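You operate a simulated robot arm through the tools that you are given. There is no shell and no other tool.

You are at the controls of a simulated two-armed robot. One attempt, no reset.

## Task
Blot the black tray's mix 27 cube dry on the felt pad, weigh it and put it back.
Fine: take the cup off the small scale and stand it on the bench; zero the scale before weighing; the tray's other cubes stay wet.

It is judged by the outcome, as a careful person would: the job done as asked, and still so three seconds after it is handed in. It fails if anything else is knocked over, pushed out of place, dropped, spilled or broken.

## Robot
Two 7-joint arms with fingered hands on one trunk that stands fixed in place. Base frame: the origin is at the foot of the trunk, x ahead of it, y to its left, z up. Units: mm, degrees, N and s.
The left shoulder is at [80, 241, 1442], the right one opposite. Payload 4.9 kg a hand.
The tool frame of a hand sits at the grasp point between the pads (the TCP): z along the fingers, y along the line on which they close. The tips reach 32 mm beyond it. The gripper opens to 200 mm. The gripper's body begins 89 mm behind the TCP. The gripper is a hand of 4 fingers: y runs from the thumb to the fingers, the wrist lies at [0, 0, -267] in the tool frame, and closing takes about 1.5 s.
Orientation is told as [roll, pitch, yaw] about the base's x, y, z axes, in that order, counted from this pose: with the fingers straight down and closing along the base's y, the tool's x points along the base's -x, its y along +y and its z along -z.

## Interface
- The arms move only by the tool arm_command. It takes "left_series", "right_series" or both (then of equal length, played together; a hand with none holds still); each is a list of rows, each a list of 2 entries, a list of its own where there are three numbers: the shift along the tool's x, y, z in units of 400 mm (1.0 is 400 mm), then the turn, a rotation vector about the tool's x, y, z in units of 60 degrees (1.0 is 60 degrees). In form: [[[tx, ty, tz], [rx, ry, rz]], ...]. A call has 1 to 20 rows; each row is the pose to reach, as a shift and turn from the pose commanded when the call began, along the tool's axes at that moment. "left_hand" and "right_hand" are, for a hand that has rows, the finger opening in mm, from 0 to 200, set as the call begins (left out, the last holds). A call with a number of a shift or a turn outside -1 to 1 is refused whole. A row lasts 0.2 s, in which the tool goes at most 50 mm and 8.6 degrees; a call with a longer step from one row to the next is refused whole, and so is a gripper value outside its range. A pose out of reach is approached as far as the arm can. The call stops where the force on the tool passes 60 N (or 10 N more than at its start, if that is more) or the arm is blocked; 0.2 s more then pass. The fingers move at their own pace (about 72 mm/s each) and stop on an object; they squeeze with about 22 N. The grip force told is the motor's: it shows also when the fingers shut on nothing. Time passes only in rows, and 0.2 s behind the last, so rows that repeat a pose let the fingers close. The reply holds the time, the measured pose of the TCP, the force on the tool along the base axes, the opening and the grip force, in the units named above and with some noise, with the torque about the TCP (base axes, N m) and any sound that the robot's microphone picked up.
- Cameras (640 x 400 px; columns grow to the right, rows downward): "scene" is now at [96, 32.6, 1602.5]; the picture's right is [0.39, -0.92, 0.00], its down [-0.63, -0.27, -0.73] and it looks along [0.67, 0.28, -0.69] (base axes); focal length 375 px, centre (320, 200). "left" rides on the left gripper at [-69, -69, -116] in its tool frame; the picture's right is [0.71, -0.71, 0.00], its down [0.54, 0.54, -0.64] and it looks along [0.46, 0.45, 0.77] (tool axes); focal length 226 px, centre (320, 200). "right" rides on the right gripper at [69, -69, -116] in its tool frame; the picture's right is [0.71, 0.71, 0.00], its down [-0.54, 0.54, -0.64] and it looks along [-0.45, 0.45, 0.77] (tool axes); focal length 226 px, centre (320, 200). There is no depth. A picture from a camera that has moved, and an enlarged one, comes with that camera's place and axes in the base frame and with its lens. The place of the scene camera against the robot may be out by one fixed shift of up to 12 mm in any direction.
- get_image(camera): a new picture of that camera. The clock stands still meanwhile.
- raise_lower(by): slides the trunk up (or, below 0, down) by that many mm; the arms and the scene camera ride with it, the base frame stays. It gives what a move gives, with no picture.
- move_fingers(finger1, finger2, finger3, thumb_bend, hand): sets how far each is bent, from 0 (flat) to 1 (curled in); at 0.3 the hand is open as for a grip, at 0.7 the pads meet at the TCP. One left out holds its place. A second passes; each finger stops where it meets its share of the squeeze, and holds until it gets a number again. A gripper value or a shape takes the hand back. It gives what a move gives, with no picture; readings hold the bend of each and the force on the fingers (four entries, about 0 where the hand has none), thumb and palm.
- preshape(shape, hand): the hand has 4 fingers and takes this shape, open, in about a second: jaw (thumb against the fingers, like two jaws); tri (thumb and two fingers); tip (a fingertip pinch); poke (one finger out to press); point (the index stretched); flat (the hand flat); cup (the hand cupped); fist (a fist). The gripper value then closes the fingers along that shape, each until it touches; the sizes above hold for jaw. It gives what a move gives, with no picture.
- head_to(pan, tilt): turns the head with the scene camera to pan (to the left, within 86 degrees either way) and tilt (down, from -29 to 69), counted from straight ahead of the robot. It gives what a move gives.
- inspect(camera, box): a new picture of the part [left, top, right, bottom] of that camera's present view, enlarged. The clock stands still meanwhile.
- sign_off(): hands the job in; it is judged then, once.

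Places have to be worked out from the pictures, the camera data and where the tool is seen. Open the grippers and draw the arms clear of the work before you hand the job in, unless the task says otherwise.

The tools are called as name(argument=value, ...) on one line, values as JSON. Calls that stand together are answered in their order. arm_command: Moves the arms, as the interface text tells. Its arguments: {"type":"object","properties":{"left_series":{"type":"array","items":{"type":"array"}},"left_hand":{"type":"number"},"right_series":{"type":"array","items":{"type":"array"}},"right_hand":{"type":"number"}},"required":[]} The other tools are called the same way: raise_lower (by) slides the trunk up or down; preshape (shape, hand) gives the hand a shape; move_fingers (finger1, finger2, finger3, thumb_bend, hand) moves the fingers one by one; head_to (pan, tilt) turns the head that bears the scene camera; get_image (camera) takes a picture; inspect (camera, box) takes an enlarged picture of a part of a camera's view; sign_off () hands the job in.

At the start:

```text
clock: 0.0
left_tcp_pos: [490.6, 467.5, 1217.8]
left_tcp_rot: [0.1, 0.0, 0.1]
left_force: [0.3, 0.9, 0.1]
left_moment: [-0.02, 0.01, -0.01]
left_finger_gap: 200.1
left_finger_force: 0.0
left_shape: jaw
left_bend: [0.3, 0.3, 0.3, 0.3]
left_finger forces: [0.0, 0.1, 0.1, 0.0, 0.1, 0.0]
right_tcp_pos: [726.9, -90.0, 1252.0]
right_tcp_rot: [0.0, 0.0, -0.1]
right_force: [-0.3, -0.4, -0.4]
right_moment: [0.03, 0.01, -0.03]
right_finger_gap: 199.7
right_finger_force: 0.0
right_shape: jaw
right_bend: [0.3, 0.3, 0.3, 0.3]
right_finger forces: [0.1, 0.1, 0.0, 0.0, 0.1, 0.1]
trunk travel left (down, up): [-350.0, 490.0]
head pan, tilt: [22.7, 43.4]
```

scene: 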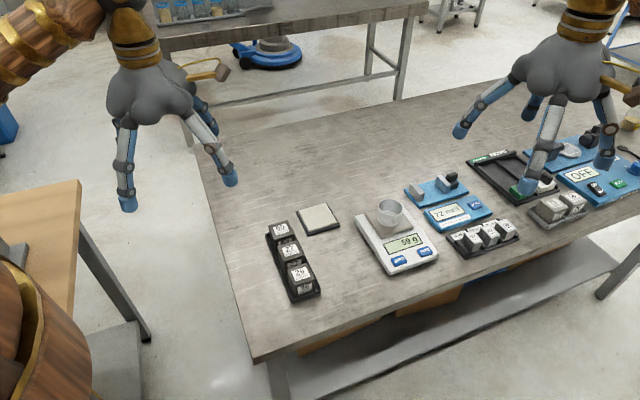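
right: 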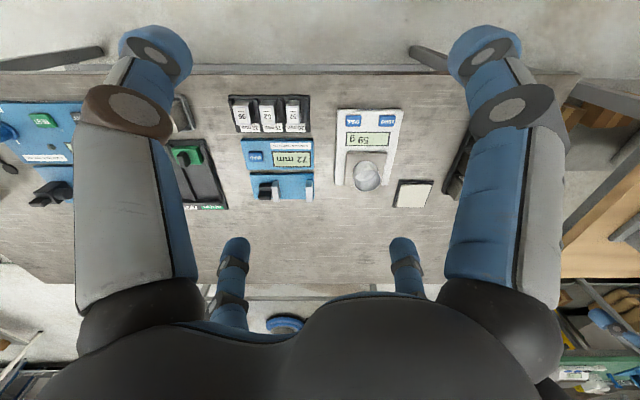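
left: 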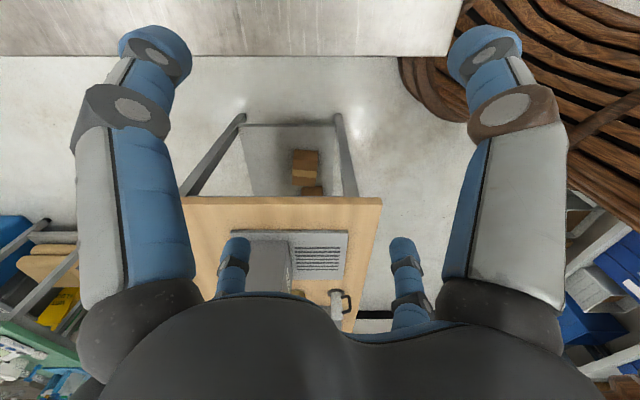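

I start by looking closely at the work area on the bench: black tray, felt pad, small scale with its cup.

inspect(camera="scene", box=[240, 180, 460, 320])

inspect(camera="scene", box=[250, 190, 350, 310])

inspect(camera="scene", box=[440, 120, 640, 260])

inspect(camera="right", box=[220, 80, 480, 230])

```text
2.86 times, centred on (350, 250) of scene
camera zoom: at [96.0, 32.6, 1602.5], right [0.39, -0.92, 0.0], down [-0.63, -0.27, -0.73], along [0.67, 0.28, -0.69], focal length 1072 px, centre (234, 57)
```

zoom: 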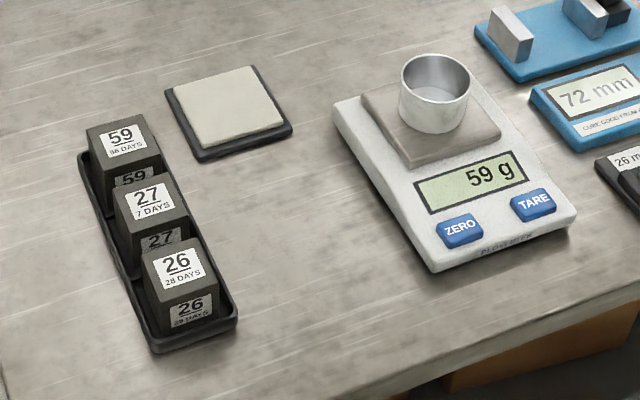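

```text
3.33 times, centred on (300, 250) of scene
camera zoom: at [96.0, 32.6, 1602.5], right [0.39, -0.92, 0.0], down [-0.63, -0.27, -0.73], along [0.67, 0.28, -0.69], focal length 1251 px, centre (387, 33)
```

zoom: 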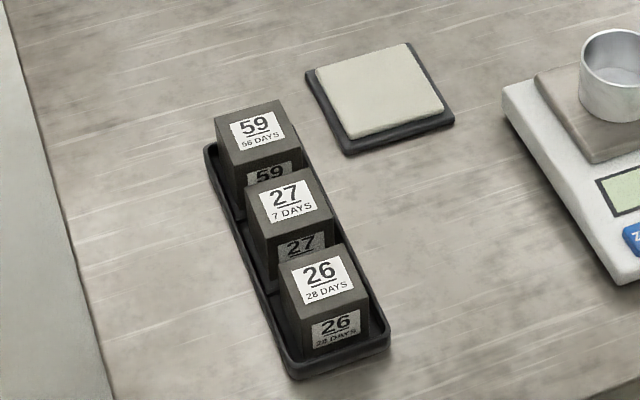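

```text
2.86 times, centred on (540, 190) of scene
camera zoom: at [96.0, 32.6, 1602.5], right [0.39, -0.92, 0.0], down [-0.63, -0.27, -0.73], along [0.67, 0.28, -0.69], focal length 1072 px, centre (-309, 229)
```

zoom: 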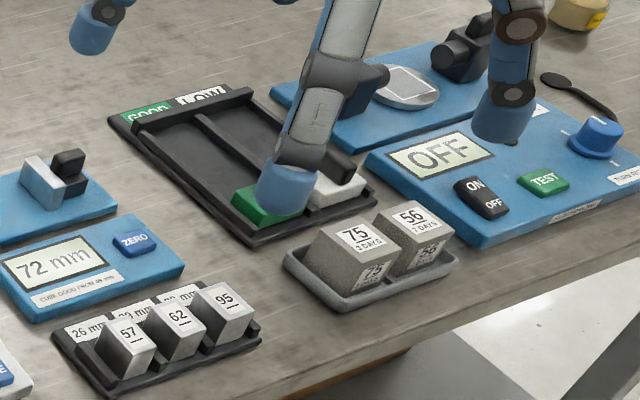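

```text
2.46 times, centred on (350, 155) of right
camera zoom: at [658.0, -160.2, 1369.1], right [-0.71, 0.71, 0.0], down [0.54, 0.54, 0.64], along [0.45, 0.45, -0.77], focal length 556 px, centre (246, 311)
```

zoom: 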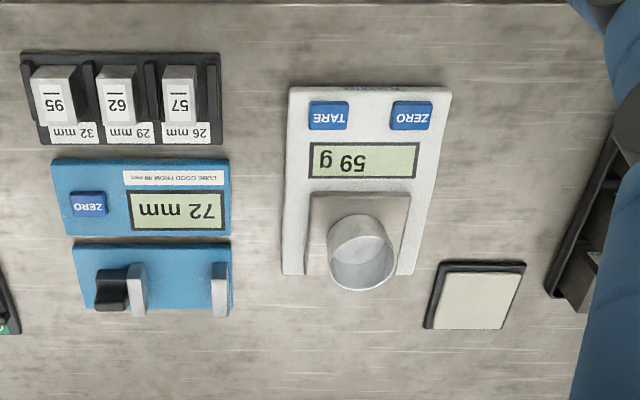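

The bench top works out at about z≈850 with the felt pad near (753,313) and the cup near (790,128). I'll try the tip shape on the left hand in free air to see how its fingers are arranged.

preshape(hand="left", shape="tip")

get_image(camera="left")

get_image(camera="scene")

```text
clock: 0.9
left_tcp_pos: [490.1, 467.0, 1216.6]
left_tcp_rot: [0.0, 0.0, -0.1]
left_force: [-0.3, 0.4, 0.4]
left_moment: [0.0, 0.0, 0.04]
left_finger_gap: 200.0
left_finger_force: 0.0
left_shape: tip
left_bend: [0.16, 0.3, 0.16, 0.3]
left_finger forces: [0.0, 0.0, 0.1, 0.0, 0.1, 0.0]
right_tcp_pos: [725.6, -89.2, 1252.5]
right_tcp_rot: [0.0, 0.0, 0.1]
right_force: [-1.0, -0.3, 0.1]
right_moment: [0.01, -0.02, -0.02]
right_finger_gap: 200.2
right_finger_force: 0.0
right_shape: jaw
right_bend: [0.3, 0.3, 0.3, 0.3]
right_finger forces: [0.0, 0.0, 0.0, 0.0, 0.0, 0.1]
trunk travel left (down, up): [-350.0, 490.0]
head pan, tilt: [22.7, 43.4]
```

```text
taken
camera left: at [559.5, 398.0, 1334.3], right [-0.71, -0.71, 0.0], down [-0.54, 0.54, 0.64], along [-0.46, 0.45, -0.77], focal length 226 px, centre (320, 200)
```

left: 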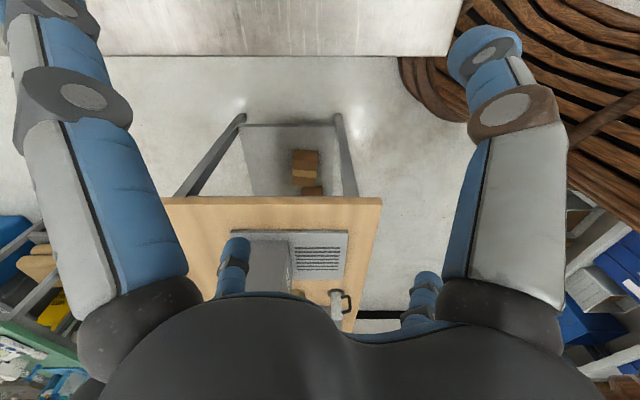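

```text
taken
camera scene: at [96.0, 32.6, 1602.5], right [0.39, -0.92, 0.0], down [-0.63, -0.27, -0.73], along [0.67, 0.28, -0.69], focal length 375 px, centre (320, 200)
```

scene: 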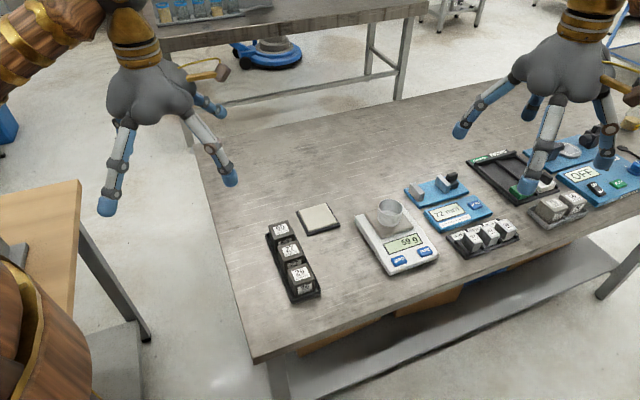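

The layout is a cross: thumb at −y, finger 2 at +y, fingers 1/3 at ±x. I test fingers 1/3 flat and 2/thumb partly closed to see the pinch geometry.

move_fingers(hand="left", finger1=0, finger3=0, finger2=0.55, thumb_bend=0.55)

get_image(camera="left")

get_image(camera="scene")

```text
clock: 1.9
left_tcp_pos: [491.3, 467.1, 1217.6]
left_tcp_rot: [-0.1, 0.0, 0.0]
left_force: [-0.7, -0.1, -0.1]
left_moment: [-0.01, -0.03, 0.0]
left_finger_gap: 135.2
left_finger_force: 0.0
left_shape: fingers
left_bend: [0.0, 0.55, 0.0, 0.55]
left_finger forces: [0.0, 0.0, 0.1, 0.1, 0.0, 0.1]
right_tcp_pos: [725.7, -90.2, 1250.7]
right_tcp_rot: [-0.1, 0.0, 0.1]
right_force: [0.5, 0.1, -0.2]
right_moment: [0.03, -0.01, 0.02]
right_finger_gap: 200.0
right_finger_force: 0.1
right_shape: jaw
right_bend: [0.3, 0.3, 0.3, 0.3]
right_finger forces: [0.0, 0.0, 0.1, 0.0, 0.0, 0.0]
trunk travel left (down, up): [-350.0, 490.0]
head pan, tilt: [22.7, 43.4]
```

```text
taken
camera left: at [559.5, 398.0, 1334.3], right [-0.71, -0.71, 0.0], down [-0.54, 0.54, 0.64], along [-0.46, 0.45, -0.77], focal length 226 px, centre (320, 200)
```

left: 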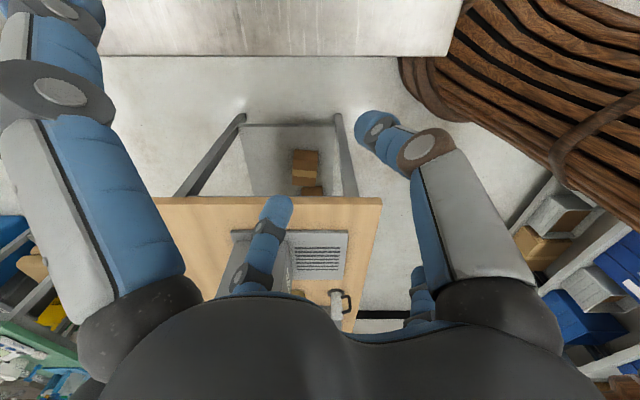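

```text
taken
camera scene: at [96.0, 32.6, 1602.5], right [0.39, -0.92, 0.0], down [-0.63, -0.27, -0.73], along [0.67, 0.28, -0.69], focal length 375 px, centre (320, 200)
```

scene: 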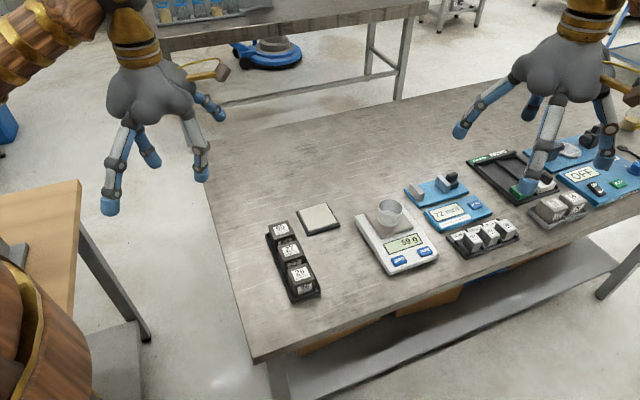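

Fingers 1/3 at flat sit about 150 mm out and level with the TCP, so they clear neighbours. Everything on the bench is turned 45°. I move the right arm clear and take the left hand over the bench to view the tray.

arm_command(left_series=[[[-0.064, -0.081, 0.035], [0, 0, 0]], [[-0.129, -0.162, 0.071], [0, 0, 0]], [[-0.193, -0.2425, 0.106], [0, 0, 0]], [[-0.258, -0.323, 0.141], [0, 0, 0]], [[-0.322, -0.404, 0.176], [0, 0, 0]], [[-0.387, -0.485, 0.212], [0, 0, 0]], [[-0.451, -0.566, 0.247], [0, 0, 0]], [[-0.516, -0.647, 0.282], [0, 0, 0]], [[-0.58, -0.7275, 0.3175], [0, 0, 0]]], right_series=[[[0.035, -0.086, 0], [0, 0, 0]], [[0.07, -0.172, 0], [0, 0, 0]], [[0.106, -0.258, 0], [0, 0, 0]], [[0.141, -0.344, 0], [0, 0, 0]], [[0.176, -0.43, 0], [0, 0, 0]], [[0.212, -0.517, 0], [0, 0, 0]], [[0.247, -0.603, 0], [0, 0, 0]], [[0.282, -0.689, 0], [0, 0, 0]], [[0.3175, -0.775, 0], [0, 0, 0]]])

get_image(camera="left")

get_image(camera="scene")

```text
clock: 3.9
left_tcp_pos: [726.0, 172.2, 1091.9]
left_tcp_rot: [0.2, -0.1, 0.0]
left_force: [-0.6, 0.3, -0.5]
left_moment: [0.03, -0.02, 0.01]
left_finger_gap: 135.2
left_finger_force: 0.1
left_shape: fingers
left_bend: [0.0, 0.55, 0.0, 0.55]
left_finger forces: [0.0, 0.0, 0.0, 0.1, 0.1, 0.0]
right_tcp_pos: [602.2, -401.0, 1253.5]
right_tcp_rot: [0.2, 0.0, 0.2]
right_force: [-0.1, 0.1, 0.0]
right_moment: [0.05, 0.02, -0.03]
right_finger_gap: 200.1
right_finger_force: 0.0
right_shape: jaw
right_bend: [0.3, 0.3, 0.3, 0.3]
right_finger forces: [0.0, 0.0, 0.1, 0.0, 0.0, 0.0]
trunk travel left (down, up): [-350.0, 490.0]
head pan, tilt: [22.7, 43.4]
```

```text
taken
camera left: at [795.4, 102.5, 1208.7], right [-0.71, -0.71, 0.0], down [-0.54, 0.54, 0.64], along [-0.46, 0.46, -0.76], focal length 226 px, centre (320, 200)
```

left: 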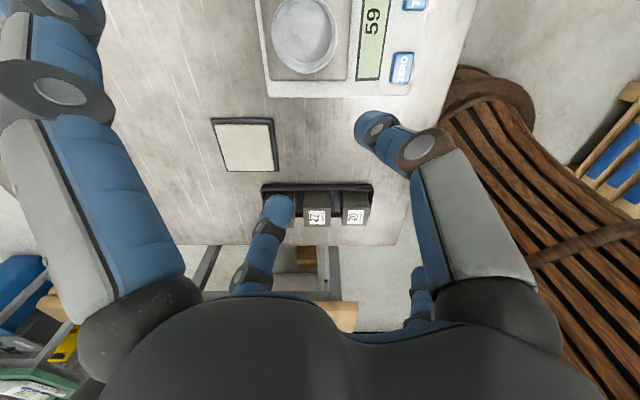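

```text
taken
camera scene: at [95.7, 28.6, 1602.6], right [0.39, -0.92, 0.0], down [-0.63, -0.26, -0.73], along [0.67, 0.28, -0.69], focal length 375 px, centre (320, 200)
```

scene: 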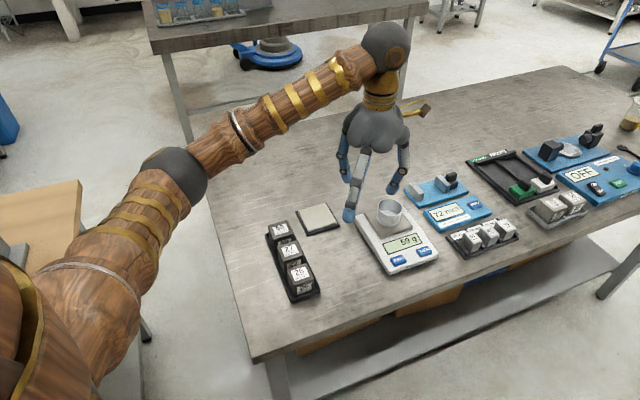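

The left camera sees tray, felt and scale. I enlarge for measurements.

inspect(camera="left", box=[200, 100, 400, 225])

inspect(camera="left", box=[240, 0, 440, 125])

inspect(camera="scene", box=[250, 180, 450, 305])

```text
3.20 times, centred on (300, 162) of left
camera zoom: at [795.4, 102.5, 1208.7], right [-0.71, -0.71, 0.0], down [-0.54, 0.54, 0.64], along [-0.46, 0.46, -0.76], focal length 723 px, centre (384, 320)
```

zoom: 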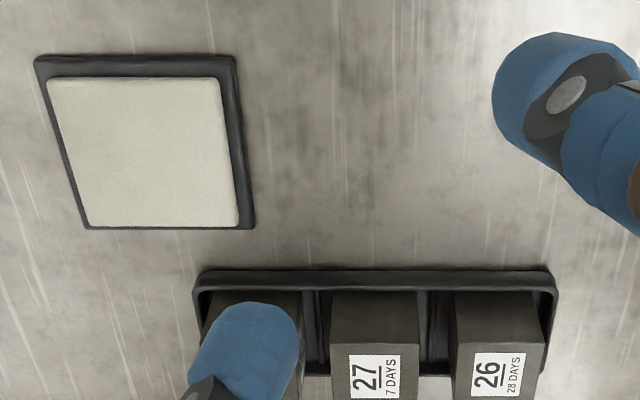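

```text
3.20 times, centred on (340, 62) of left
camera zoom: at [795.4, 102.5, 1208.7], right [-0.71, -0.71, 0.0], down [-0.54, 0.54, 0.64], along [-0.46, 0.46, -0.76], focal length 723 px, centre (256, 640)
```

zoom: 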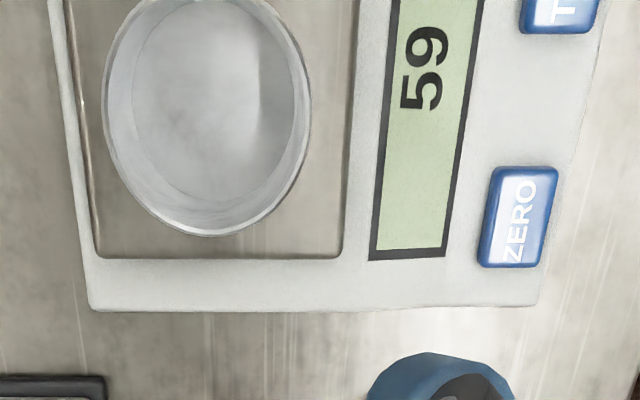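

```text
3.20 times, centred on (350, 242) of scene
camera zoom: at [95.7, 28.6, 1602.6], right [0.39, -0.92, 0.0], down [-0.63, -0.26, -0.73], along [0.67, 0.28, -0.69], focal length 1201 px, centre (224, 64)
```

zoom: 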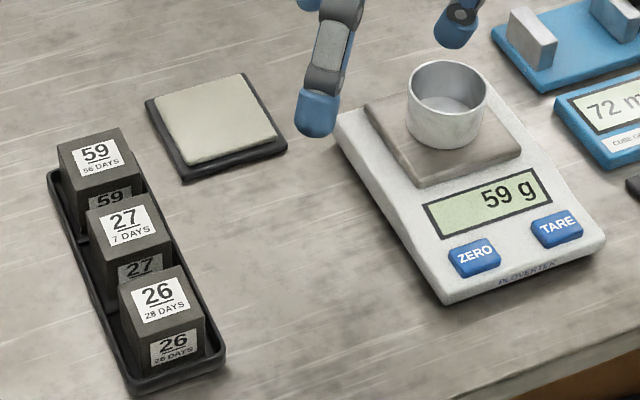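

Measurements in bench axes (u=(x+y)/√2, v=(y−x)/√2): cup ≈ (650,−472) rim z≈930, i.e. base (793,126); ZERO ≈ (530,−432); felt ≈ (755,−314); cube 27 ≈ (640,−194). I set the left hand to jaw, turn it 45° and bring it above the cup to check alignment.

preshape(hand="left", shape="jaw")

arm_command(left_series=[[[-0.028, -0.019, 0.0175], [0, 0, -0.125]], [[-0.056, -0.038, 0.035], [0, 0, -0.25]], [[-0.084, -0.0575, 0.0525], [0, 0, -0.375]], [[-0.112, -0.077, 0.07], [0, 0, -0.5]], [[-0.14, -0.096, 0.0875], [0, 0, -0.625]], [[-0.1675, -0.115, 0.105], [0, 0, -0.75]], [[-0.1675, -0.115, 0.105], [0, 0, -0.75]]], left_hand=120)

get_image(camera="left")

get_image(camera="scene")

```text
clock: 4.8
left_tcp_pos: [726.4, 174.3, 1091.1]
left_tcp_rot: [0.1, 0.0, 0.1]
left_force: [0.1, 0.8, -0.2]
left_moment: [0.01, 0.01, 0.04]
left_finger_gap: 200.4
left_finger_force: 0.1
left_shape: jaw
left_bend: [0.3, 0.3, 0.3, 0.3]
left_finger forces: [0.1, 0.0, 0.1, 0.0, 0.0, 0.0]
right_tcp_pos: [601.4, -397.9, 1254.7]
right_tcp_rot: [0.1, 0.0, 0.1]
right_force: [0.2, -0.5, -0.1]
right_moment: [-0.03, 0.0, 0.04]
right_finger_gap: 199.7
right_finger_force: 0.0
right_shape: jaw
right_bend: [0.3, 0.3, 0.3, 0.3]
right_finger forces: [0.1, 0.0, 0.0, 0.0, 0.1, 0.0]
trunk travel left (down, up): [-350.0, 490.0]
head pan, tilt: [22.7, 43.4]
```

```text
clock: 6.4
left_tcp_pos: [805.3, 134.1, 1041.8]
left_tcp_rot: [0.0, 0.0, 45.0]
left_force: [0.0, 0.8, 0.0]
left_moment: [0.02, -0.01, -0.01]
left_finger_gap: 120.4
left_finger_force: 0.1
left_shape: jaw
left_bend: [0.34, 0.34, 0.34, 0.32]
left_finger forces: [0.0, 0.0, 0.1, 0.0, 0.1, 0.0]
left hand out of reach, approached as far as the arm can: row 6, 7
right_tcp_pos: [600.3, -400.2, 1255.8]
right_tcp_rot: [0.0, 0.0, 0.0]
right_force: [-0.9, 0.4, -0.6]
right_moment: [0.03, 0.0, -0.01]
right_finger_gap: 199.9
right_finger_force: 0.0
right_shape: jaw
right_bend: [0.3, 0.3, 0.3, 0.3]
right_finger forces: [0.0, 0.0, 0.0, 0.0, 0.1, 0.0]
trunk travel left (down, up): [-350.0, 490.0]
head pan, tilt: [22.7, 43.4]
```

```text
taken
camera left: at [902.8, 135.1, 1158.6], right [0.0, -1.0, 0.0], down [-0.77, 0.0, 0.64], along [-0.64, 0.0, -0.77], focal length 226 px, centre (320, 200)
```

left: 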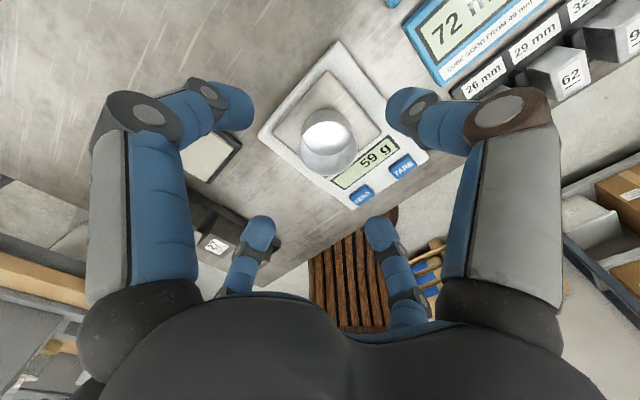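

```text
taken
camera scene: at [95.8, 32.7, 1602.5], right [0.39, -0.92, 0.0], down [-0.63, -0.27, -0.73], along [0.67, 0.28, -0.69], focal length 375 px, centre (320, 200)
```

scene: 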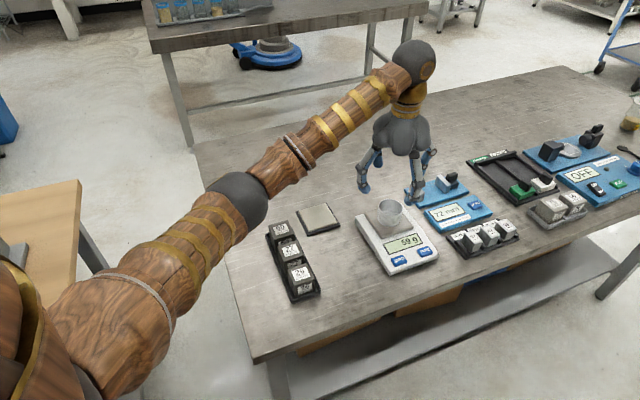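

The arm couldn't quite reach the pose at yaw +45 (stopped ~16 mm off). I turn back to yaw 0 and then on to −45 to see which orientation suits this arm here.

arm_command(left_series=[[[0, 0, 0], [0, 0, 0.125]], [[0, 0, 0], [0, 0, 0.25]], [[0, 0, 0], [0, 0, 0.375]], [[0, 0, 0], [0, 0, 0.5]], [[0, 0, 0], [0, 0, 0.625]], [[0, 0, 0], [0, 0, 0.75]], [[0, 0, 0], [0, 0, 0.75]]])

arm_command(left_series=[[[0, 0, 0], [0, 0, 0.125]], [[0, 0, 0], [0, 0, 0.25]], [[0, 0, 0], [0, 0, 0.375]], [[0, 0, 0], [0, 0, 0.5]], [[0, 0, 0], [0, 0, 0.625]], [[0, 0, 0], [0, 0, 0.75]], [[0, 0, 0], [0, 0, 0.75]]])

get_image(camera="left")

get_image(camera="scene")

```text
clock: 8.0
left_tcp_pos: [803.5, 135.8, 1041.5]
left_tcp_rot: [0.0, -0.1, 0.0]
left_force: [-0.3, 0.0, 0.1]
left_moment: [0.03, 0.03, 0.04]
left_finger_gap: 120.4
left_finger_force: 0.0
left_shape: jaw
left_bend: [0.34, 0.34, 0.34, 0.32]
left_finger forces: [0.0, 0.0, 0.1, 0.0, 0.0, 0.1]
right_tcp_pos: [601.2, -399.0, 1254.5]
right_tcp_rot: [0.1, -0.1, 0.0]
right_force: [0.0, 0.1, -0.1]
right_moment: [-0.01, 0.0, -0.01]
right_finger_gap: 199.9
right_finger_force: 0.0
right_shape: jaw
right_bend: [0.3, 0.3, 0.3, 0.3]
right_finger forces: [0.0, 0.0, 0.0, 0.1, 0.0, 0.1]
trunk travel left (down, up): [-350.0, 490.0]
head pan, tilt: [22.7, 43.4]
```

```text
clock: 9.6
left_tcp_pos: [804.8, 134.9, 1041.9]
left_tcp_rot: [0.0, 0.0, -45.1]
left_force: [-0.5, -0.1, -0.3]
left_moment: [-0.04, -0.05, -0.03]
left_finger_gap: 120.1
left_finger_force: 0.0
left_shape: jaw
left_bend: [0.34, 0.34, 0.34, 0.32]
left_finger forces: [0.1, 0.0, 0.1, 0.0, 0.0, 0.0]
right_tcp_pos: [601.9, -399.9, 1254.4]
right_tcp_rot: [0.0, -0.1, 0.0]
right_force: [-0.1, 0.5, 0.3]
right_moment: [-0.02, -0.01, 0.0]
right_finger_gap: 199.9
right_finger_force: 0.1
right_shape: jaw
right_bend: [0.3, 0.3, 0.3, 0.3]
right_finger forces: [0.0, 0.1, 0.1, 0.0, 0.0, 0.1]
trunk travel left (down, up): [-350.0, 490.0]
head pan, tilt: [22.7, 43.4]
```

```text
taken
camera left: at [803.9, 37.7, 1159.3], right [-1.0, 0.0, 0.0], down [0.0, 0.77, 0.64], along [0.0, 0.64, -0.77], focal length 226 px, centre (320, 200)
```

left: 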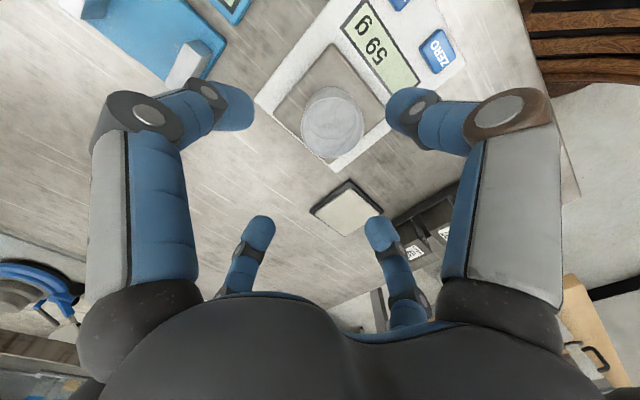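

```text
taken
camera scene: at [96.1, 32.3, 1602.5], right [0.39, -0.92, 0.0], down [-0.63, -0.27, -0.73], along [0.67, 0.28, -0.69], focal length 375 px, centre (320, 200)
```

scene: 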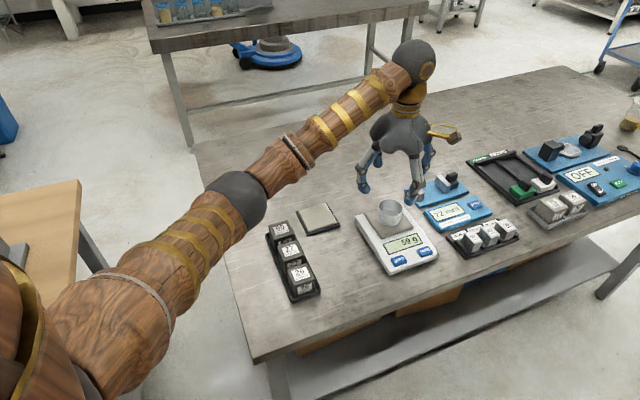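

Orientation isn't the problem; the arm now holds (805,135,1042) at any yaw. I enlarge this view to pin down cup and ZERO positions relative to the hand.

inspect(camera="left", box=[240, 0, 480, 150])

inspect(camera="left", box=[280, 160, 480, 285])

```text
2.67 times, centred on (360, 75) of left
camera zoom: at [803.9, 37.7, 1159.3], right [-1.0, 0.0, 0.0], down [0.0, 0.77, 0.64], along [0.0, 0.64, -0.77], focal length 603 px, centre (213, 533)
```

zoom: 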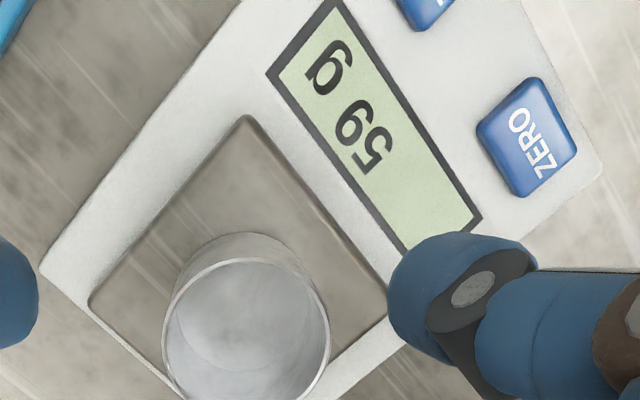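

```text
3.20 times, centred on (380, 222) of left
camera zoom: at [803.9, 37.7, 1159.3], right [-1.0, 0.0, 0.0], down [0.0, 0.77, 0.64], along [0.0, 0.64, -0.77], focal length 723 px, centre (128, 128)
```

zoom: 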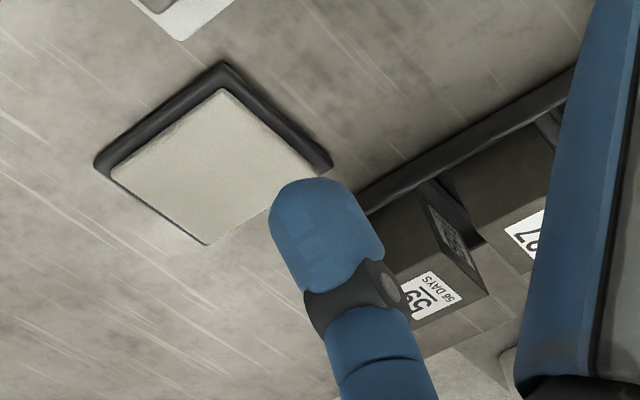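

Cup centre ≈ (791,128), diameter ≈65, rim z≈925, pan z≈884. I move over it and drop to z≈975, then check the alignment.

arm_command(left_series=[[[0.012, -0.0365, 0], [0, 0, 0]], [[0.012, -0.0365, 0.084], [0, 0, 0]], [[0.012, -0.0365, 0.167], [0, 0, 0]]])

get_image(camera="left")

inspect(camera="scene", box=[330, 130, 490, 230])

```text
clock: 10.4
left_tcp_pos: [790.4, 130.2, 976.4]
left_tcp_rot: [0.0, 0.0, -45.0]
left_force: [0.6, -0.1, -0.4]
left_moment: [0.03, 0.0, -0.02]
left_finger_gap: 120.8
left_finger_force: 0.0
left_shape: jaw
left_bend: [0.34, 0.34, 0.34, 0.32]
left_finger forces: [0.0, 0.1, 0.0, 0.1, 0.1, 0.1]
right_tcp_pos: [602.6, -398.4, 1253.8]
right_tcp_rot: [0.0, 0.0, 0.1]
right_force: [0.0, -0.4, 0.2]
right_moment: [-0.01, 0.04, 0.02]
right_finger_gap: 199.9
right_finger_force: 0.1
right_shape: jaw
right_bend: [0.3, 0.3, 0.3, 0.3]
right_finger forces: [0.1, 0.0, 0.0, 0.0, 0.0, 0.0]
trunk travel left (down, up): [-350.0, 490.0]
head pan, tilt: [22.7, 43.4]
```

```text
taken
camera left: at [790.4, 31.6, 1092.7], right [-1.0, 0.0, 0.0], down [0.0, 0.77, 0.64], along [0.0, 0.64, -0.77], focal length 226 px, centre (320, 200)
```

left: 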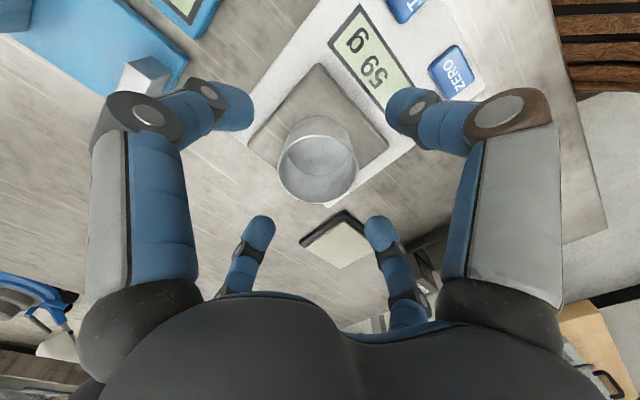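

```text
4.00 times, centred on (410, 180) of scene
camera zoom: at [96.8, 31.9, 1602.6], right [0.39, -0.92, 0.0], down [-0.63, -0.27, -0.73], along [0.67, 0.28, -0.69], focal length 1501 px, centre (-40, 280)
```

zoom: 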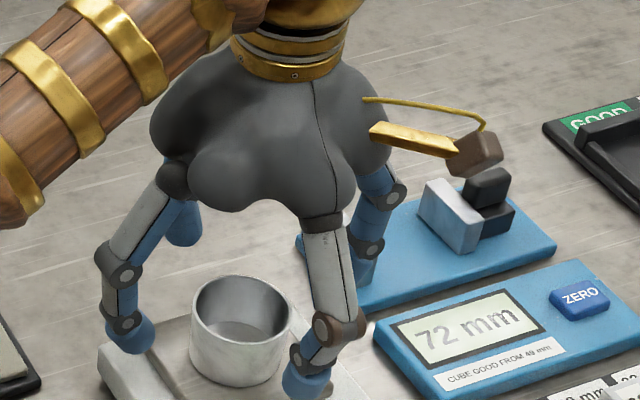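

Cup is well centred between the four fingers. I descend to TCP z≈928 (tips ≈ 895, above the pan) and look before closing.

arm_command(left_series=[[[0, 0, 0.04], [0, 0, 0]], [[0, 0, 0.08], [0, 0, 0]], [[0, 0, 0.12], [0, 0, 0]]])

get_image(camera="left")

inspect(camera="scene", box=[330, 150, 490, 250])

```text
clock: 11.2
left_tcp_pos: [791.0, 127.5, 927.4]
left_tcp_rot: [0.1, 0.0, -45.0]
left_force: [-0.2, -0.1, -0.2]
left_moment: [0.03, -0.01, 0.02]
left_finger_gap: 120.5
left_finger_force: 0.1
left_shape: jaw
left_bend: [0.34, 0.34, 0.34, 0.32]
left_finger forces: [0.1, 0.0, 0.1, 0.1, 0.0, 0.0]
right_tcp_pos: [601.0, -398.9, 1254.8]
right_tcp_rot: [0.0, 0.1, 0.0]
right_force: [0.0, -0.6, 0.9]
right_moment: [0.0, -0.01, -0.01]
right_finger_gap: 200.2
right_finger_force: 0.0
right_shape: jaw
right_bend: [0.3, 0.3, 0.3, 0.3]
right_finger forces: [0.0, 0.1, 0.0, 0.1, 0.0, 0.0]
trunk travel left (down, up): [-350.0, 490.0]
head pan, tilt: [22.7, 43.4]
```

```text
taken
camera left: at [791.0, 29.8, 1044.3], right [-1.0, 0.0, 0.0], down [0.0, 0.77, 0.64], along [0.0, 0.64, -0.77], focal length 226 px, centre (320, 200)
```

left: 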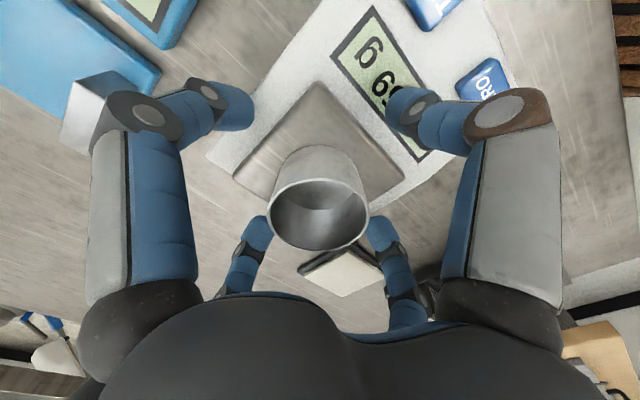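

```text
4.00 times, centred on (410, 200) of scene
camera zoom: at [95.9, 32.1, 1602.6], right [0.39, -0.92, 0.0], down [-0.63, -0.27, -0.73], along [0.67, 0.28, -0.69], focal length 1501 px, centre (-40, 200)
```

zoom: 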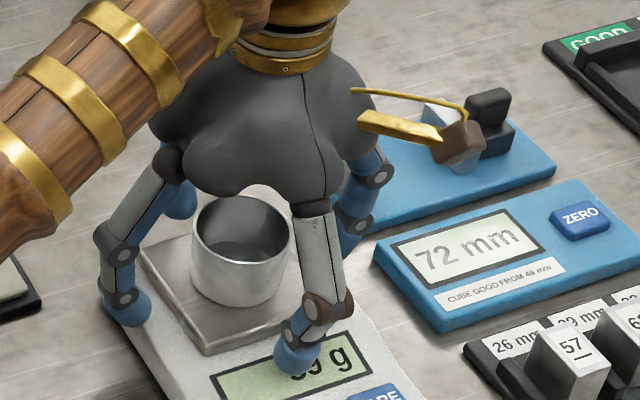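

Cup sits between all four fingers; its rim is near z≈940. I raise 8 mm to hold nearer mid-height and close on it gently.

arm_command(left_series=[[[0, 0, -0.02], [0, 0, 0]], [[0, 0, -0.02], [0, 0, 0]], [[0, 0, -0.02], [0, 0, 0]], [[0, 0, -0.02], [0, 0, 0]], [[0, 0, -0.02], [0, 0, 0]], [[0, 0, -0.02], [0, 0, 0]], [[0, 0, -0.02], [0, 0, 0]], [[0, 0, -0.02], [0, 0, 0]]], left_hand=50)

get_image(camera="left")

inspect(camera="scene", box=[330, 150, 490, 250])

```text
clock: 13.0
left_tcp_pos: [790.6, 127.9, 934.7]
left_tcp_rot: [0.1, -0.1, -45.0]
left_force: [3.3, -0.1, 5.1]
left_moment: [-0.08, -0.13, 0.03]
left_finger_gap: 76.0
left_finger_force: 22.2
left_shape: jaw
left_bend: [0.42, 0.43, 0.43, 0.43]
left_finger forces: [19.6, 19.5, 19.3, 0.0, 17.1, 0.0]
right_tcp_pos: [600.7, -399.3, 1255.3]
right_tcp_rot: [0.0, 0.0, 0.0]
right_force: [-0.3, 1.4, -0.1]
right_moment: [0.02, 0.03, -0.02]
right_finger_gap: 199.6
right_finger_force: 0.1
right_shape: jaw
right_bend: [0.3, 0.3, 0.3, 0.3]
right_finger forces: [0.1, 0.1, 0.0, 0.1, 0.1, 0.1]
trunk travel left (down, up): [-350.0, 490.0]
head pan, tilt: [22.7, 43.4]
```

```text
taken
camera left: at [791.0, 30.2, 1052.6], right [-1.0, 0.0, 0.0], down [0.0, 0.77, 0.64], along [0.0, 0.64, -0.77], focal length 226 px, centre (320, 200)
```

left: 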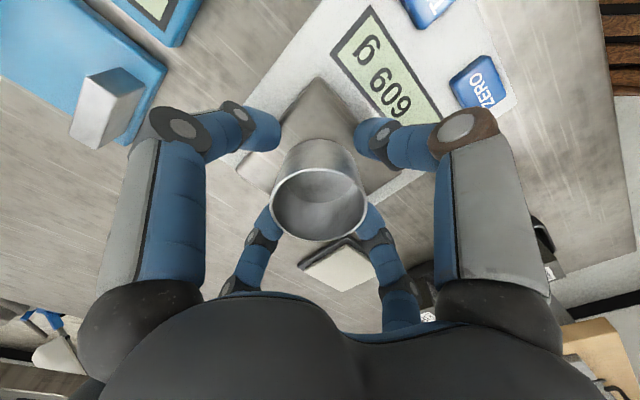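

```text
4.00 times, centred on (410, 200) of scene
camera zoom: at [95.7, 32.0, 1602.6], right [0.39, -0.92, 0.0], down [-0.63, -0.27, -0.73], along [0.67, 0.28, -0.69], focal length 1501 px, centre (-40, 200)
```

zoom: 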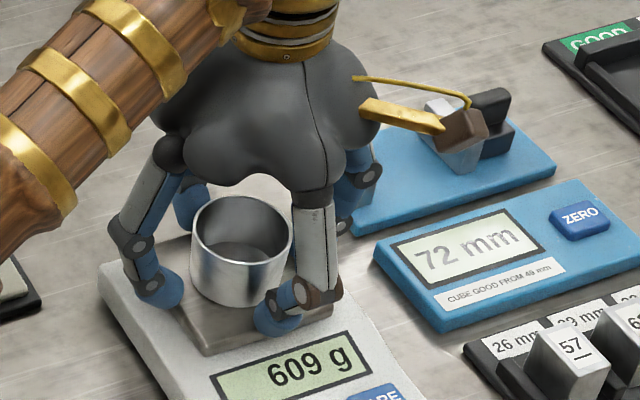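

All four fingers hold the cup (gap reading 76, ~20 N each). I lift it 70 mm and check.

arm_command(left_series=[[[0, 0, -0.035], [0, 0, 0]], [[0, 0, -0.09], [0, 0, 0]], [[0, 0, -0.14], [0, 0, 0]], [[0, 0, -0.195], [0, 0, 0]]])

get_image(camera="left")

inspect(camera="scene", box=[320, 120, 480, 270])

```text
clock: 14.0
left_tcp_pos: [791.4, 126.5, 1013.0]
left_tcp_rot: [0.0, 0.0, -44.9]
left_force: [-0.4, 0.4, -0.9]
left_moment: [0.02, 0.0, 0.01]
left_finger_gap: 66.1
left_finger_force: 22.1
left_shape: jaw
left_bend: [0.47, 0.47, 0.85, 0.47]
left_finger forces: [12.2, 14.0, 12.3, 0.1, 8.7, 0.0]
right_tcp_pos: [601.5, -398.6, 1254.1]
right_tcp_rot: [0.1, -0.1, 0.0]
right_force: [0.4, 0.1, 0.3]
right_moment: [-0.01, -0.01, 0.01]
right_finger_gap: 200.1
right_finger_force: 0.2
right_shape: jaw
right_bend: [0.3, 0.3, 0.3, 0.3]
right_finger forces: [0.1, 0.1, 0.0, 0.0, 0.0, 0.0]
trunk travel left (down, up): [-350.0, 490.0]
head pan, tilt: [22.7, 43.4]
```

```text
taken
camera left: at [791.0, 29.2, 1129.3], right [-1.0, 0.0, 0.0], down [0.0, 0.77, 0.64], along [0.0, 0.64, -0.77], focal length 226 px, centre (320, 200)
```

left: 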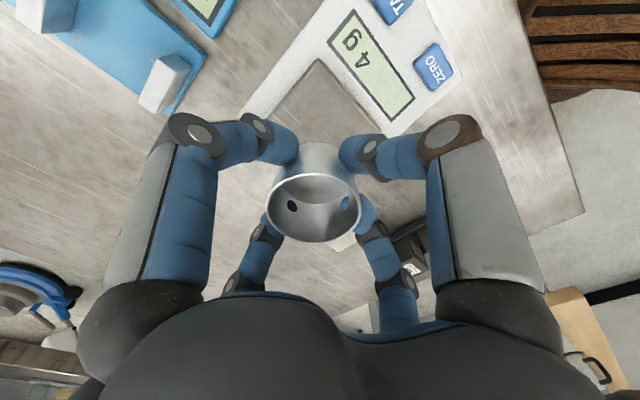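

```text
2.67 times, centred on (400, 195) of scene
camera zoom: at [95.6, 32.3, 1602.5], right [0.39, -0.92, 0.0], down [-0.63, -0.27, -0.73], along [0.67, 0.28, -0.69], focal length 1001 px, centre (107, 213)
```

zoom: 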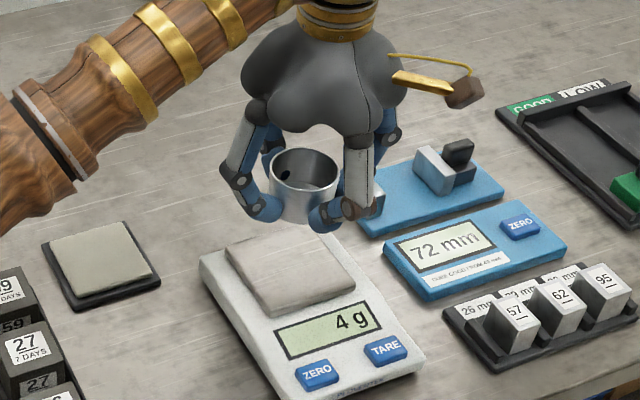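

The cup is held and clear; the empty scale reads 4 g, so zeroing is needed. I carry the cup to the free spot between tray and scale, near base (612,166), turning to yaw 0.

arm_command(left_series=[[[0.048, -0.031, 0], [0, 0, -0.094]], [[0.097, -0.062, 0], [0, 0, -0.1875]], [[0.145, -0.093, 0], [0, 0, -0.281]], [[0.1935, -0.124, 0], [0, 0, -0.375]], [[0.242, -0.155, 0], [0, 0, -0.469]], [[0.29, -0.1855, 0], [0, 0, -0.5625]], [[0.339, -0.216, 0], [0, 0, -0.656]], [[0.387, -0.2473, 0], [0, 0, -0.75]]])

get_image(camera="left")

get_image(camera="scene")

```text
clock: 15.8
left_tcp_pos: [609.8, 167.4, 1014.3]
left_tcp_rot: [0.0, 0.0, 0.2]
left_force: [-0.1, 0.5, -0.6]
left_moment: [0.01, 0.04, -0.01]
left_finger_gap: 66.2
left_finger_force: 22.5
left_shape: jaw
left_bend: [0.47, 0.47, 0.85, 0.47]
left_finger forces: [12.1, 13.9, 12.5, 0.1, 8.4, 0.0]
right_tcp_pos: [600.8, -398.8, 1255.2]
right_tcp_rot: [0.1, 0.0, 0.0]
right_force: [0.4, 0.4, 0.1]
right_moment: [-0.02, -0.04, -0.01]
right_finger_gap: 200.0
right_finger_force: 0.1
right_shape: jaw
right_bend: [0.3, 0.3, 0.3, 0.3]
right_finger forces: [0.0, 0.0, 0.0, 0.1, 0.0, 0.0]
trunk travel left (down, up): [-350.0, 490.0]
head pan, tilt: [22.7, 43.4]
```

```text
taken
camera left: at [679.2, 99.0, 1131.7], right [-0.7, -0.71, 0.0], down [-0.54, 0.54, 0.64], along [-0.46, 0.45, -0.77], focal length 226 px, centre (320, 200)
```

left: 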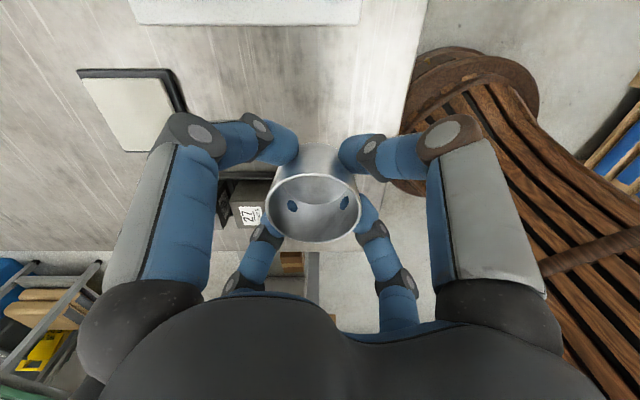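

```text
taken
camera scene: at [95.2, 32.9, 1602.6], right [0.39, -0.92, 0.0], down [-0.63, -0.27, -0.73], along [0.67, 0.28, -0.69], focal length 375 px, centre (320, 200)
```

scene: 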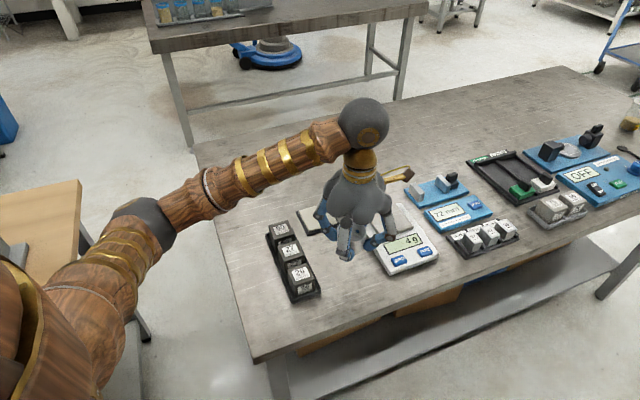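

Spot is clear: ~120 mm from the bench edge and between tray and scale. I lower 100 mm.

arm_command(left_series=[[[0, 0, 0.0625], [0, 0, 0]], [[0, 0, 0.125], [0, 0, 0]], [[0, 0, 0.1875], [0, 0, 0]], [[0, 0, 0.225], [0, 0, 0]], [[0, 0, 0.25], [0, 0, 0]]])

inspect(camera="scene", box=[270, 180, 430, 300])

get_image(camera="left")

```text
clock: 17.0
left_tcp_pos: [609.2, 167.1, 914.2]
left_tcp_rot: [-0.1, 0.0, 0.1]
left_force: [-0.9, -0.1, -0.3]
left_moment: [0.0, -0.03, 0.0]
left_finger_gap: 66.1
left_finger_force: 22.1
left_shape: jaw
left_bend: [0.47, 0.47, 0.85, 0.47]
left_finger forces: [12.1, 13.8, 12.4, 0.0, 8.3, 0.0]
right_tcp_pos: [601.6, -398.6, 1254.8]
right_tcp_rot: [0.1, 0.0, -0.1]
right_force: [1.2, 0.1, 0.2]
right_moment: [0.02, -0.02, -0.01]
right_finger_gap: 199.8
right_finger_force: 0.1
right_shape: jaw
right_bend: [0.3, 0.3, 0.3, 0.3]
right_finger forces: [0.0, 0.0, 0.1, 0.0, 0.0, 0.1]
trunk travel left (down, up): [-350.0, 490.0]
head pan, tilt: [22.7, 43.4]
```

```text
3.33 times, centred on (350, 240) of scene
camera zoom: at [95.9, 32.4, 1602.5], right [0.39, -0.92, 0.0], down [-0.63, -0.27, -0.73], along [0.67, 0.28, -0.69], focal length 1251 px, centre (220, 67)
```

zoom: 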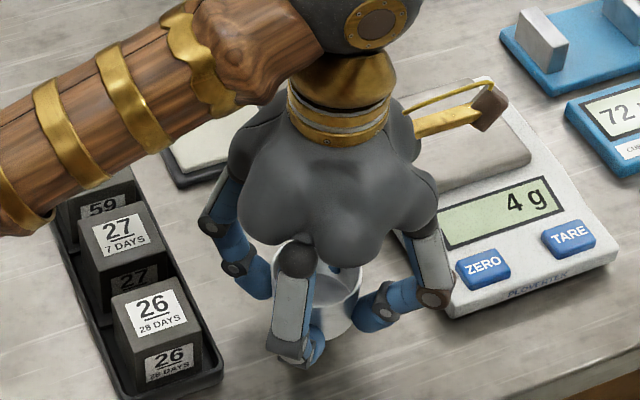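

```text
taken
camera left: at [678.1, 98.6, 1031.2], right [-0.71, -0.71, 0.0], down [-0.54, 0.54, 0.64], along [-0.46, 0.45, -0.77], focal length 226 px, centre (320, 200)
```

left: 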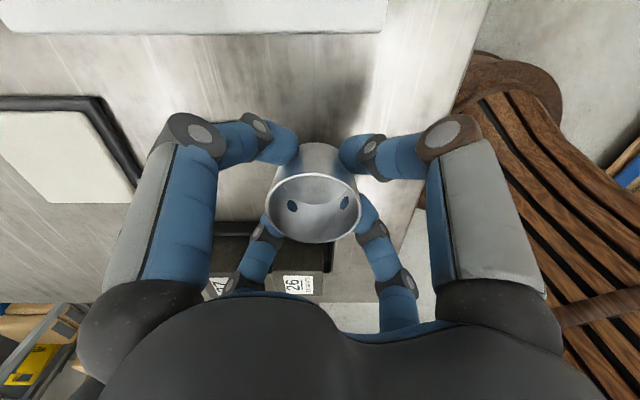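

No contact yet. I lower slowly in small steps, watching the vertical force.

arm_command(left_series=[[[0, 0, 0.01], [0, 0, 0]], [[0, 0, 0.02], [0, 0, 0]]])

arm_command(left_series=[[[0, 0, 0.005], [0, 0, 0]], [[0, 0, 0.01], [0, 0, 0]]])

```text
clock: 17.6
left_tcp_pos: [610.3, 168.0, 905.7]
left_tcp_rot: [0.0, 0.0, 0.2]
left_force: [-0.8, -0.2, -1.4]
left_moment: [0.02, 0.0, 0.03]
left_finger_gap: 66.3
left_finger_force: 22.0
left_shape: jaw
left_bend: [0.47, 0.47, 0.85, 0.47]
left_finger forces: [12.1, 13.9, 12.4, 0.0, 8.4, 0.1]
right_tcp_pos: [601.3, -399.6, 1254.6]
right_tcp_rot: [-0.1, 0.1, 0.0]
right_force: [0.2, 0.1, -0.2]
right_moment: [0.03, -0.01, 0.01]
right_finger_gap: 199.8
right_finger_force: 0.0
right_shape: jaw
right_bend: [0.3, 0.3, 0.3, 0.3]
right_finger forces: [0.1, 0.1, 0.1, 0.0, 0.1, 0.0]
trunk travel left (down, up): [-350.0, 490.0]
head pan, tilt: [22.7, 43.4]
```

```text
clock: 18.2
left_tcp_pos: [610.2, 167.3, 902.3]
left_tcp_rot: [0.0, 0.1, 0.0]
left_force: [-0.2, -0.6, -0.4]
left_moment: [-0.01, -0.01, -0.03]
left_finger_gap: 66.4
left_finger_force: 22.0
left_shape: jaw
left_bend: [0.47, 0.47, 0.85, 0.47]
left_finger forces: [12.1, 14.0, 12.4, 0.0, 8.4, 0.0]
right_tcp_pos: [601.1, -398.5, 1254.3]
right_tcp_rot: [0.0, 0.0, 0.0]
right_force: [0.2, 0.1, -0.1]
right_moment: [-0.02, 0.02, 0.03]
right_finger_gap: 200.0
right_finger_force: 0.0
right_shape: jaw
right_bend: [0.3, 0.3, 0.3, 0.3]
right_finger forces: [0.0, 0.1, 0.0, 0.1, 0.1, 0.0]
trunk travel left (down, up): [-350.0, 490.0]
head pan, tilt: [22.7, 43.4]
```

Still free at z≈902. I keep lowering in 4 mm steps.

arm_command(left_series=[[[0, 0, 0.005], [0, 0, 0]], [[0, 0, 0.01], [0, 0, 0]]])

inspect(camera="scene", box=[300, 210, 400, 290])

```text
clock: 18.8
left_tcp_pos: [610.7, 167.2, 897.2]
left_tcp_rot: [0.0, 0.0, 0.1]
left_force: [0.3, -0.3, -0.5]
left_moment: [-0.03, -0.03, 0.02]
left_finger_gap: 66.1
left_finger_force: 22.2
left_shape: jaw
left_bend: [0.47, 0.47, 0.85, 0.47]
left_finger forces: [12.2, 13.9, 12.4, 0.0, 8.4, 0.0]
right_tcp_pos: [601.8, -399.4, 1254.1]
right_tcp_rot: [0.0, 0.0, -0.1]
right_force: [-0.2, 0.0, 1.1]
right_moment: [0.01, -0.03, -0.02]
right_finger_gap: 200.1
right_finger_force: 0.1
right_shape: jaw
right_bend: [0.3, 0.3, 0.3, 0.3]
right_finger forces: [0.0, 0.0, 0.0, 0.0, 0.0, 0.0]
trunk travel left (down, up): [-350.0, 490.0]
head pan, tilt: [22.7, 43.4]
```

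```text
5.00 times, centred on (350, 250) of scene
camera zoom: at [96.1, 32.3, 1602.5], right [0.39, -0.92, 0.0], down [-0.63, -0.27, -0.73], along [0.67, 0.28, -0.69], focal length 1877 px, centre (170, -50)
```

zoom: 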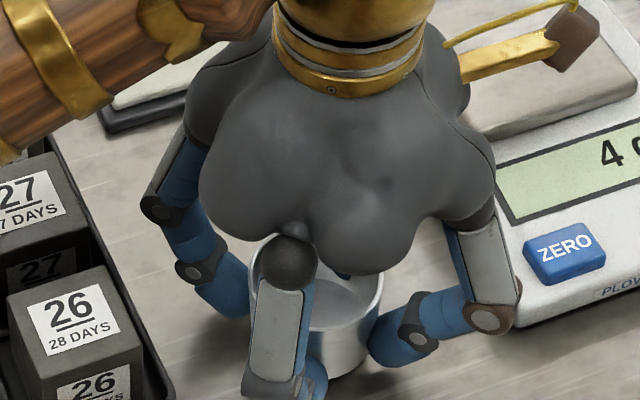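

Still no contact; I continue in 4 mm steps.

arm_command(left_series=[[[0, 0, 0.005], [0, 0, 0]], [[0, 0, 0.01], [0, 0, 0]]])

arm_command(left_series=[[[0, 0, 0.004], [0, 0, 0]], [[0, 0, 0.0075], [0, 0, 0]]])

```text
clock: 19.4
left_tcp_pos: [610.3, 167.0, 893.6]
left_tcp_rot: [0.0, 0.0, 0.1]
left_force: [0.1, 0.7, -0.5]
left_moment: [0.01, 0.0, 0.01]
left_finger_gap: 66.2
left_finger_force: 22.0
left_shape: jaw
left_bend: [0.47, 0.47, 0.85, 0.47]
left_finger forces: [12.1, 13.9, 12.4, 0.1, 8.4, 0.0]
right_tcp_pos: [602.1, -398.6, 1254.3]
right_tcp_rot: [0.1, 0.0, 0.0]
right_force: [0.5, 0.5, 0.6]
right_moment: [-0.02, 0.01, 0.0]
right_finger_gap: 199.9
right_finger_force: 0.1
right_shape: jaw
right_bend: [0.3, 0.3, 0.3, 0.3]
right_finger forces: [0.1, 0.0, 0.1, 0.1, 0.0, 0.1]
trunk travel left (down, up): [-350.0, 490.0]
head pan, tilt: [22.7, 43.4]
```

```text
clock: 20.0
left_tcp_pos: [609.9, 166.9, 891.0]
left_tcp_rot: [0.1, -0.1, 0.1]
left_force: [1.1, 0.2, 10.4]
left_moment: [0.1, -0.02, -0.03]
left_finger_gap: 66.4
left_finger_force: 21.9
left_shape: jaw
left_bend: [0.47, 0.46, 0.85, 0.47]
left_finger forces: [12.9, 16.1, 12.7, 0.0, 9.2, 0.0]
right_tcp_pos: [600.7, -399.8, 1255.5]
right_tcp_rot: [0.0, 0.0, 0.0]
right_force: [0.0, 0.6, -1.0]
right_moment: [-0.01, 0.0, 0.0]
right_finger_gap: 199.9
right_finger_force: 0.0
right_shape: jaw
right_bend: [0.3, 0.3, 0.3, 0.3]
right_finger forces: [0.1, 0.0, 0.0, 0.1, 0.0, 0.0]
trunk travel left (down, up): [-350.0, 490.0]
head pan, tilt: [22.7, 43.4]
```

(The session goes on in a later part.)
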